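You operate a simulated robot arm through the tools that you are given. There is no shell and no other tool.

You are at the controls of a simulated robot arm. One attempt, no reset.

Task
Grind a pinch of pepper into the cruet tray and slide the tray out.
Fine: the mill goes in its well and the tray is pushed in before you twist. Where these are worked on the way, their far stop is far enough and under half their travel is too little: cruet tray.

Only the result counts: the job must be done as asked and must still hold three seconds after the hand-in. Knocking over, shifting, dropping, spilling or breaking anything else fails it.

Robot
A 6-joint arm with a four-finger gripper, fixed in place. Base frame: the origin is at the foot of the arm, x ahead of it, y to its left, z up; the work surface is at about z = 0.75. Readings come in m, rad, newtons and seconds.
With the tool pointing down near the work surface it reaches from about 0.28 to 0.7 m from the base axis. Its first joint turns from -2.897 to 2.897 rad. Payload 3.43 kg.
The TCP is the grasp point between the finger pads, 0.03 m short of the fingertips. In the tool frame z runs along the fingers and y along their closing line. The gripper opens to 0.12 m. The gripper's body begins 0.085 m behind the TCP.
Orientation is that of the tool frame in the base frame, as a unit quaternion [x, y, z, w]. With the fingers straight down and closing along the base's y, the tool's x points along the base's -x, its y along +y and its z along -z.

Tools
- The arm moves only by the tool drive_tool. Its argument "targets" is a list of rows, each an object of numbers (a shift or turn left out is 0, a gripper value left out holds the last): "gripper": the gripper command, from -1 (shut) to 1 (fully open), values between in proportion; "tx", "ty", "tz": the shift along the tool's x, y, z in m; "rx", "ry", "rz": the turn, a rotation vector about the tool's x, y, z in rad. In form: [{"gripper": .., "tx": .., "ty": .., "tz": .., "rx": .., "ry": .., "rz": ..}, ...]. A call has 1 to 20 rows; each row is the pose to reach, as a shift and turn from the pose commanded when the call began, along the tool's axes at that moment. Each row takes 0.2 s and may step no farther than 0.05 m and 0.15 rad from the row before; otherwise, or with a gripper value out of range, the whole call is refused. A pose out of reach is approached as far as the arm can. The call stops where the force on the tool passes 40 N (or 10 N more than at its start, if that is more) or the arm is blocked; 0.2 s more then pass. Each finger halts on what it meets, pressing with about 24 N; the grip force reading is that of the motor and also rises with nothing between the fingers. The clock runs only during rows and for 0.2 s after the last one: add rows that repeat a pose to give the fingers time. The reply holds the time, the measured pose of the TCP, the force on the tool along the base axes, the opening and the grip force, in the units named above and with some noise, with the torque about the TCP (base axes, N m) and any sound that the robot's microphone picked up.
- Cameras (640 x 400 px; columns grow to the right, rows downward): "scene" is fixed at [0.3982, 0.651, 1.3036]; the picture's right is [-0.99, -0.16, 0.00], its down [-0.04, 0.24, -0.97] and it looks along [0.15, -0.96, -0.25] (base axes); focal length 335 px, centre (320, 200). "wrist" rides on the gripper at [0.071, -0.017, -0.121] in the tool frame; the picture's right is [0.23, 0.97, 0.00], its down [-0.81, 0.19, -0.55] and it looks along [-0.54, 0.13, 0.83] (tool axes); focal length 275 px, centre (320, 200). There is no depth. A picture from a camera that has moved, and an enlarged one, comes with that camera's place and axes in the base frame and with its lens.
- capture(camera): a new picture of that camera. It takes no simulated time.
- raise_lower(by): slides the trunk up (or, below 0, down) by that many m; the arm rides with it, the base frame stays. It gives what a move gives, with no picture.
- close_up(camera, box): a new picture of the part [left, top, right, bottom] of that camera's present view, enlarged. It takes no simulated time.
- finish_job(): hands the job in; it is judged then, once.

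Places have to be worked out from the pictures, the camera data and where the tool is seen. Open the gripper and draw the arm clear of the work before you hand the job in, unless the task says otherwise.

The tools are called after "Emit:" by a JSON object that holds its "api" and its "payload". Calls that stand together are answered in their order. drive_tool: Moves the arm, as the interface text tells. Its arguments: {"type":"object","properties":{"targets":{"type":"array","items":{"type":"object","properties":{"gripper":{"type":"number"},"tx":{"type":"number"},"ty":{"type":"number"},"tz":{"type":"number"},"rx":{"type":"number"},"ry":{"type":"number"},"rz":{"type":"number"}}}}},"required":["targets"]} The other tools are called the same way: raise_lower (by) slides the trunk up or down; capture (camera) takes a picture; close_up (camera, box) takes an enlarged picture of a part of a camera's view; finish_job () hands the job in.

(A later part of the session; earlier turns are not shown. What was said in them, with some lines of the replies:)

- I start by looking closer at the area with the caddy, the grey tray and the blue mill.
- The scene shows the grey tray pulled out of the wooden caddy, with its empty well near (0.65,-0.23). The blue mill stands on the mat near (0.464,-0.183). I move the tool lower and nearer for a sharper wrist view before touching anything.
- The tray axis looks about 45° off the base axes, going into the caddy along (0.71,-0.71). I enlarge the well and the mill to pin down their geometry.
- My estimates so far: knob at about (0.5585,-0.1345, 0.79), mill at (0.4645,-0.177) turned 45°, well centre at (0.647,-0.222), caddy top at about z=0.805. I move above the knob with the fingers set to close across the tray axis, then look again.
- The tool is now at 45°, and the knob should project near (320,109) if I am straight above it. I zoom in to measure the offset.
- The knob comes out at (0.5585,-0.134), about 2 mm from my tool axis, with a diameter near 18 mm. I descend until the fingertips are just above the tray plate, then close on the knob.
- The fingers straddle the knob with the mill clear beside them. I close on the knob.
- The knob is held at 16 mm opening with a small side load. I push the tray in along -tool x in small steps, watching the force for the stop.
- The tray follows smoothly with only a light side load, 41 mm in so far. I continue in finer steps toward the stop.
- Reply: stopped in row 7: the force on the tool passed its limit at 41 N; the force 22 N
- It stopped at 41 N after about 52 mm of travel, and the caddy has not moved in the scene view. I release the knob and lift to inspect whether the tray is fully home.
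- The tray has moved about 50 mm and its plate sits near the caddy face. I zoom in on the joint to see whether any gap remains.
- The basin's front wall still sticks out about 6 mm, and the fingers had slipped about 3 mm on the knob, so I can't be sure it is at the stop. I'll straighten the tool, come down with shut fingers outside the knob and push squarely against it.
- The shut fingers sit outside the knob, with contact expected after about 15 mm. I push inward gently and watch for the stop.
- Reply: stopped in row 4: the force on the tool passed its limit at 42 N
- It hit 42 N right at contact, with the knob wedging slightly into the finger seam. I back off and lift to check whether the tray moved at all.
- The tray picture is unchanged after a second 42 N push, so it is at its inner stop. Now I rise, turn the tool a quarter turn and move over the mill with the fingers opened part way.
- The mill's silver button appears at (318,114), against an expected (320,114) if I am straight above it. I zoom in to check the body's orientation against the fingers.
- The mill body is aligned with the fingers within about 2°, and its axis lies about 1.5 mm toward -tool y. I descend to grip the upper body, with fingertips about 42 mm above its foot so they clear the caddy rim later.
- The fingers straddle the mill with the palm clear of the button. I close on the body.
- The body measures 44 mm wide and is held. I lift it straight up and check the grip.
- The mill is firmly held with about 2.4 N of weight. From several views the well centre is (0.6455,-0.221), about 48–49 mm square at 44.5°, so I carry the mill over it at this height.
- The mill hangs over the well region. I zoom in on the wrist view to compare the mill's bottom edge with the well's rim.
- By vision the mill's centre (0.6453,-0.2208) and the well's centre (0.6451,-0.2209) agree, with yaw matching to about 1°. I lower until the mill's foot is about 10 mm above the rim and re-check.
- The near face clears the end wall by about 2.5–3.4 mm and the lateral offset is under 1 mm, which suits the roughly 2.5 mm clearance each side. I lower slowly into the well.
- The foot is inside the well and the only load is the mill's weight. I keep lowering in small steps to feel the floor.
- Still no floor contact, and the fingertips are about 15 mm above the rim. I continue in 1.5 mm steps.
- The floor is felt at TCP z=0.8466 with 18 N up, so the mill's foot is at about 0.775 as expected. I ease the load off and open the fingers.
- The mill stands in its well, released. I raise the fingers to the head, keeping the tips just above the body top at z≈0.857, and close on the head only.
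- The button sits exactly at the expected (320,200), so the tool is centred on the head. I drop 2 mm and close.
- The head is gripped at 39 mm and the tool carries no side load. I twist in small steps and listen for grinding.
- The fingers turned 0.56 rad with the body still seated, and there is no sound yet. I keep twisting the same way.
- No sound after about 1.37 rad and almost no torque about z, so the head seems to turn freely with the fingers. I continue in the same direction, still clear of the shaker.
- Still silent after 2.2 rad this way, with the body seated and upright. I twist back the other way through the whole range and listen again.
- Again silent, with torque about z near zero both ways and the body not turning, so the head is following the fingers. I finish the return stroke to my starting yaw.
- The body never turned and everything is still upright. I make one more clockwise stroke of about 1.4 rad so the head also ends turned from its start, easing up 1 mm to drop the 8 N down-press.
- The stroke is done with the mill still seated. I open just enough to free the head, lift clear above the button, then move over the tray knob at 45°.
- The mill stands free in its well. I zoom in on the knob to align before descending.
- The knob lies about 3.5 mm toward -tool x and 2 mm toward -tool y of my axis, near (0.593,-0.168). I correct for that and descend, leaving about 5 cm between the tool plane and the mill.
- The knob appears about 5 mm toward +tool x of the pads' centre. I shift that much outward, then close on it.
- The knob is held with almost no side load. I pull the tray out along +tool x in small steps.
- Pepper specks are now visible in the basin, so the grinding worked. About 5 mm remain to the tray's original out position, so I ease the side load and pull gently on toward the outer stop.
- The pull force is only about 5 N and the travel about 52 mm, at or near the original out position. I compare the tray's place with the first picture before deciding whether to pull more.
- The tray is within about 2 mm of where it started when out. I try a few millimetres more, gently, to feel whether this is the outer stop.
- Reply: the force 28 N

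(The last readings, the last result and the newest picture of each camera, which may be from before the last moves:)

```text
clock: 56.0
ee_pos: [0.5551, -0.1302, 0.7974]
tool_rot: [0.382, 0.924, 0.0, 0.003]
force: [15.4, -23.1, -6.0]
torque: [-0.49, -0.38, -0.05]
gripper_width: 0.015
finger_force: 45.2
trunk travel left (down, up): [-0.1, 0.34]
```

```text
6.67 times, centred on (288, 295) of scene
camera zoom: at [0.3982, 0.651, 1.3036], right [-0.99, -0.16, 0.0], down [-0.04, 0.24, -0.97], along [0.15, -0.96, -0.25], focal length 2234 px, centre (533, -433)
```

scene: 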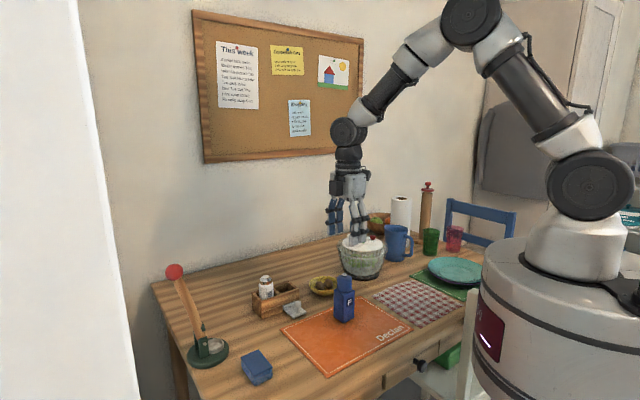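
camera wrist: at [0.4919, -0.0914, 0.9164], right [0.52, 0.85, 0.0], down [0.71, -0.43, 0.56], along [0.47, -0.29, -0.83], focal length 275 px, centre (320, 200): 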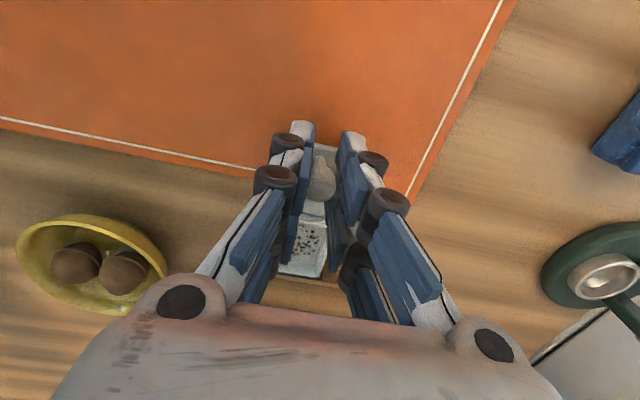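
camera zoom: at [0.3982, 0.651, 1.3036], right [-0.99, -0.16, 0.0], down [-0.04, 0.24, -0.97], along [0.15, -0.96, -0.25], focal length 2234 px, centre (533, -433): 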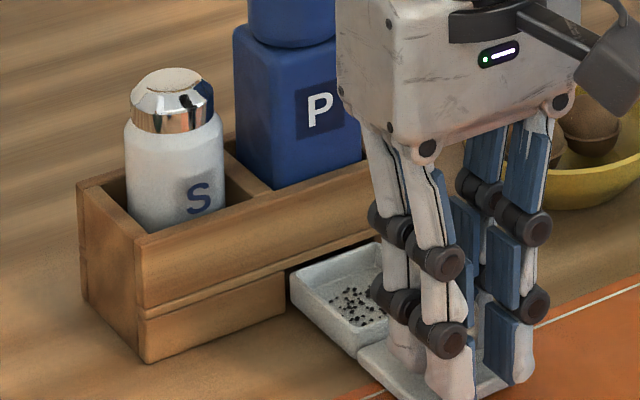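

Resistance jumped to about 28 N with no further movement, so the tray is at its outer stop and the caddy hasn't shifted. I relax the pull, open the fingers and lift straight up.

Emit:
{"api": "drive_tool", "payload": {"targets": [{"tx": -0.003}, {"tx": -0.003}, {"tx": -0.003, "gripper": 0.1}, {"tx": -0.003, "gripper": 0.1}, {"tx": -0.003, "gripper": 0.1}, {"tx": -0.003, "gripper": 0.1}, {"tx": -0.003, "tz": -0.03}, {"tx": -0.003, "tz": -0.065}, {"tx": -0.003, "tz": -0.105}, {"tx": -0.003, "tz": -0.145}, {"tx": -0.003, "tz": -0.145}]}}

Emit:
{"api": "capture", "payload": {"camera": "wrist"}}

Emit:
{"api": "close_up", "payload": {"camera": "scene", "box": [240, 245, 352, 325]}}

```text
clock: 58.4
ee_pos: [0.5545, -0.1283, 0.9448]
tool_rot: [0.381, 0.925, -0.001, 0.001]
force: [0.2, 0.1, -0.1]
torque: [0.01, 0.02, -0.02]
gripper_width: 0.0657
finger_force: 0.1
trunk travel left (down, up): [-0.1, 0.34]
```

```text
taken
camera wrist: at [0.4909, -0.0885, 1.0636], right [0.52, 0.85, 0.0], down [0.71, -0.43, 0.55], along [0.47, -0.29, -0.83], focal length 275 px, centre (320, 200)
```

wrist: 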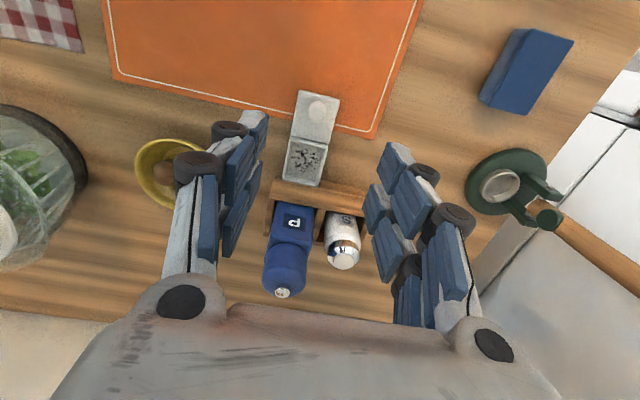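

```text
5.00 times, centred on (296, 285) of scene
camera zoom: at [0.3982, 0.651, 1.3036], right [-0.99, -0.16, 0.0], down [-0.04, 0.24, -0.97], along [0.15, -0.96, -0.25], focal length 1675 px, centre (440, -225)
```

zoom: 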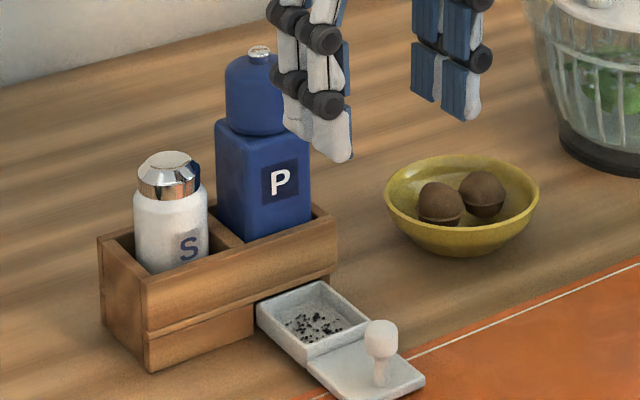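

The tray is out with pepper in its basin, and the mill stands in its well beside the shaker. I raise the arm, open the gripper and draw back clear of the work.

Emit:
{"api": "drive_tool", "payload": {"targets": [{"gripper": 0.5, "tz": -0.045}, {"gripper": 1, "tz": -0.09}, {"tz": -0.135}, {"tz": -0.18}, {"tz": -0.21, "tx": 0.012, "ty": -0.03}, {"tz": -0.22, "tx": 0.026, "ty": -0.07}, {"tz": -0.23, "tx": 0.04, "ty": -0.11}, {"tz": -0.24, "tx": 0.055, "ty": -0.15}, {"tz": -0.24, "tx": 0.055, "ty": -0.15}, {"tz": -0.24, "tx": 0.055, "ty": -0.15}]}}

Emit:
{"api": "capture", "payload": {"camera": "scene"}}

Emit:
{"api": "close_up", "payload": {"camera": "scene", "box": [240, 245, 352, 325]}}

```text
clock: 60.6
ee_pos: [0.409, -0.1959, 1.1824]
tool_rot: [0.381, 0.924, -0.001, 0.0]
force: [-0.7, -0.5, -1.1]
torque: [-0.01, 0.04, -0.03]
gripper_width: 0.1201
finger_force: 0.0
trunk travel left (down, up): [-0.1, 0.34]
```

```text
taken
```

scene: 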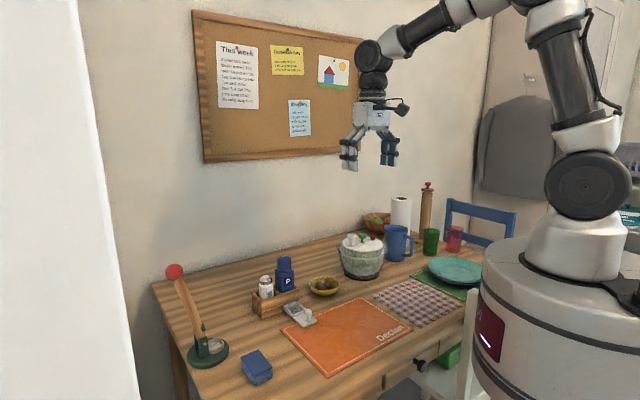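

```text
5.00 times, centred on (296, 285) of scene
camera zoom: at [0.3982, 0.651, 1.3036], right [-0.99, -0.16, 0.0], down [-0.04, 0.24, -0.97], along [0.15, -0.96, -0.25], focal length 1675 px, centre (440, -225)
```

zoom: 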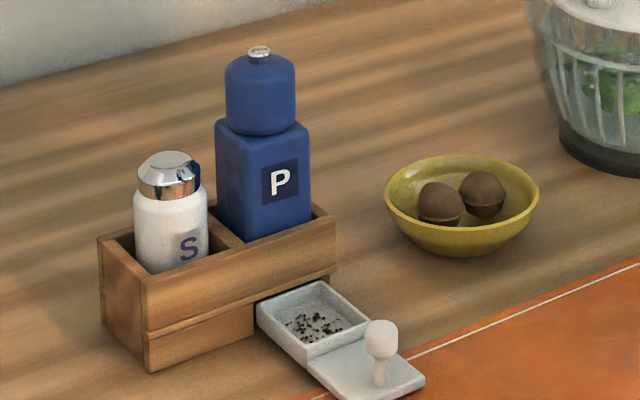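

The mill is in its well, the tray is at its outer stop with pepper in it, nothing else has moved, and the arm is clear with the gripper open. I hand the job in.

Emit:
{"api": "finish_job", "payload": {}}

```text
The job is handed in.
```

The job is done and handed in. I don't have the judge's verdict.

- **Tray in first:** I pushed the tray in until it stopped. A second push at 42 N did not move it.
- **Mill in its well:** The mill sits upright on the floor of its well.
- **Grinding:** I twisted the head about 2.2 rad clockwise, back again, then about 1.4 rad clockwise. The microphone picked up no sound, but pepper specks are clearly visible in the tray.
- **Tray out:** I pulled the tray out to its outer stop, where resistance rose to about 28 N and it moved no further.

In the last pictures nothing else had moved, tipped or spilled. The gripper is open and the arm is clear of the table.
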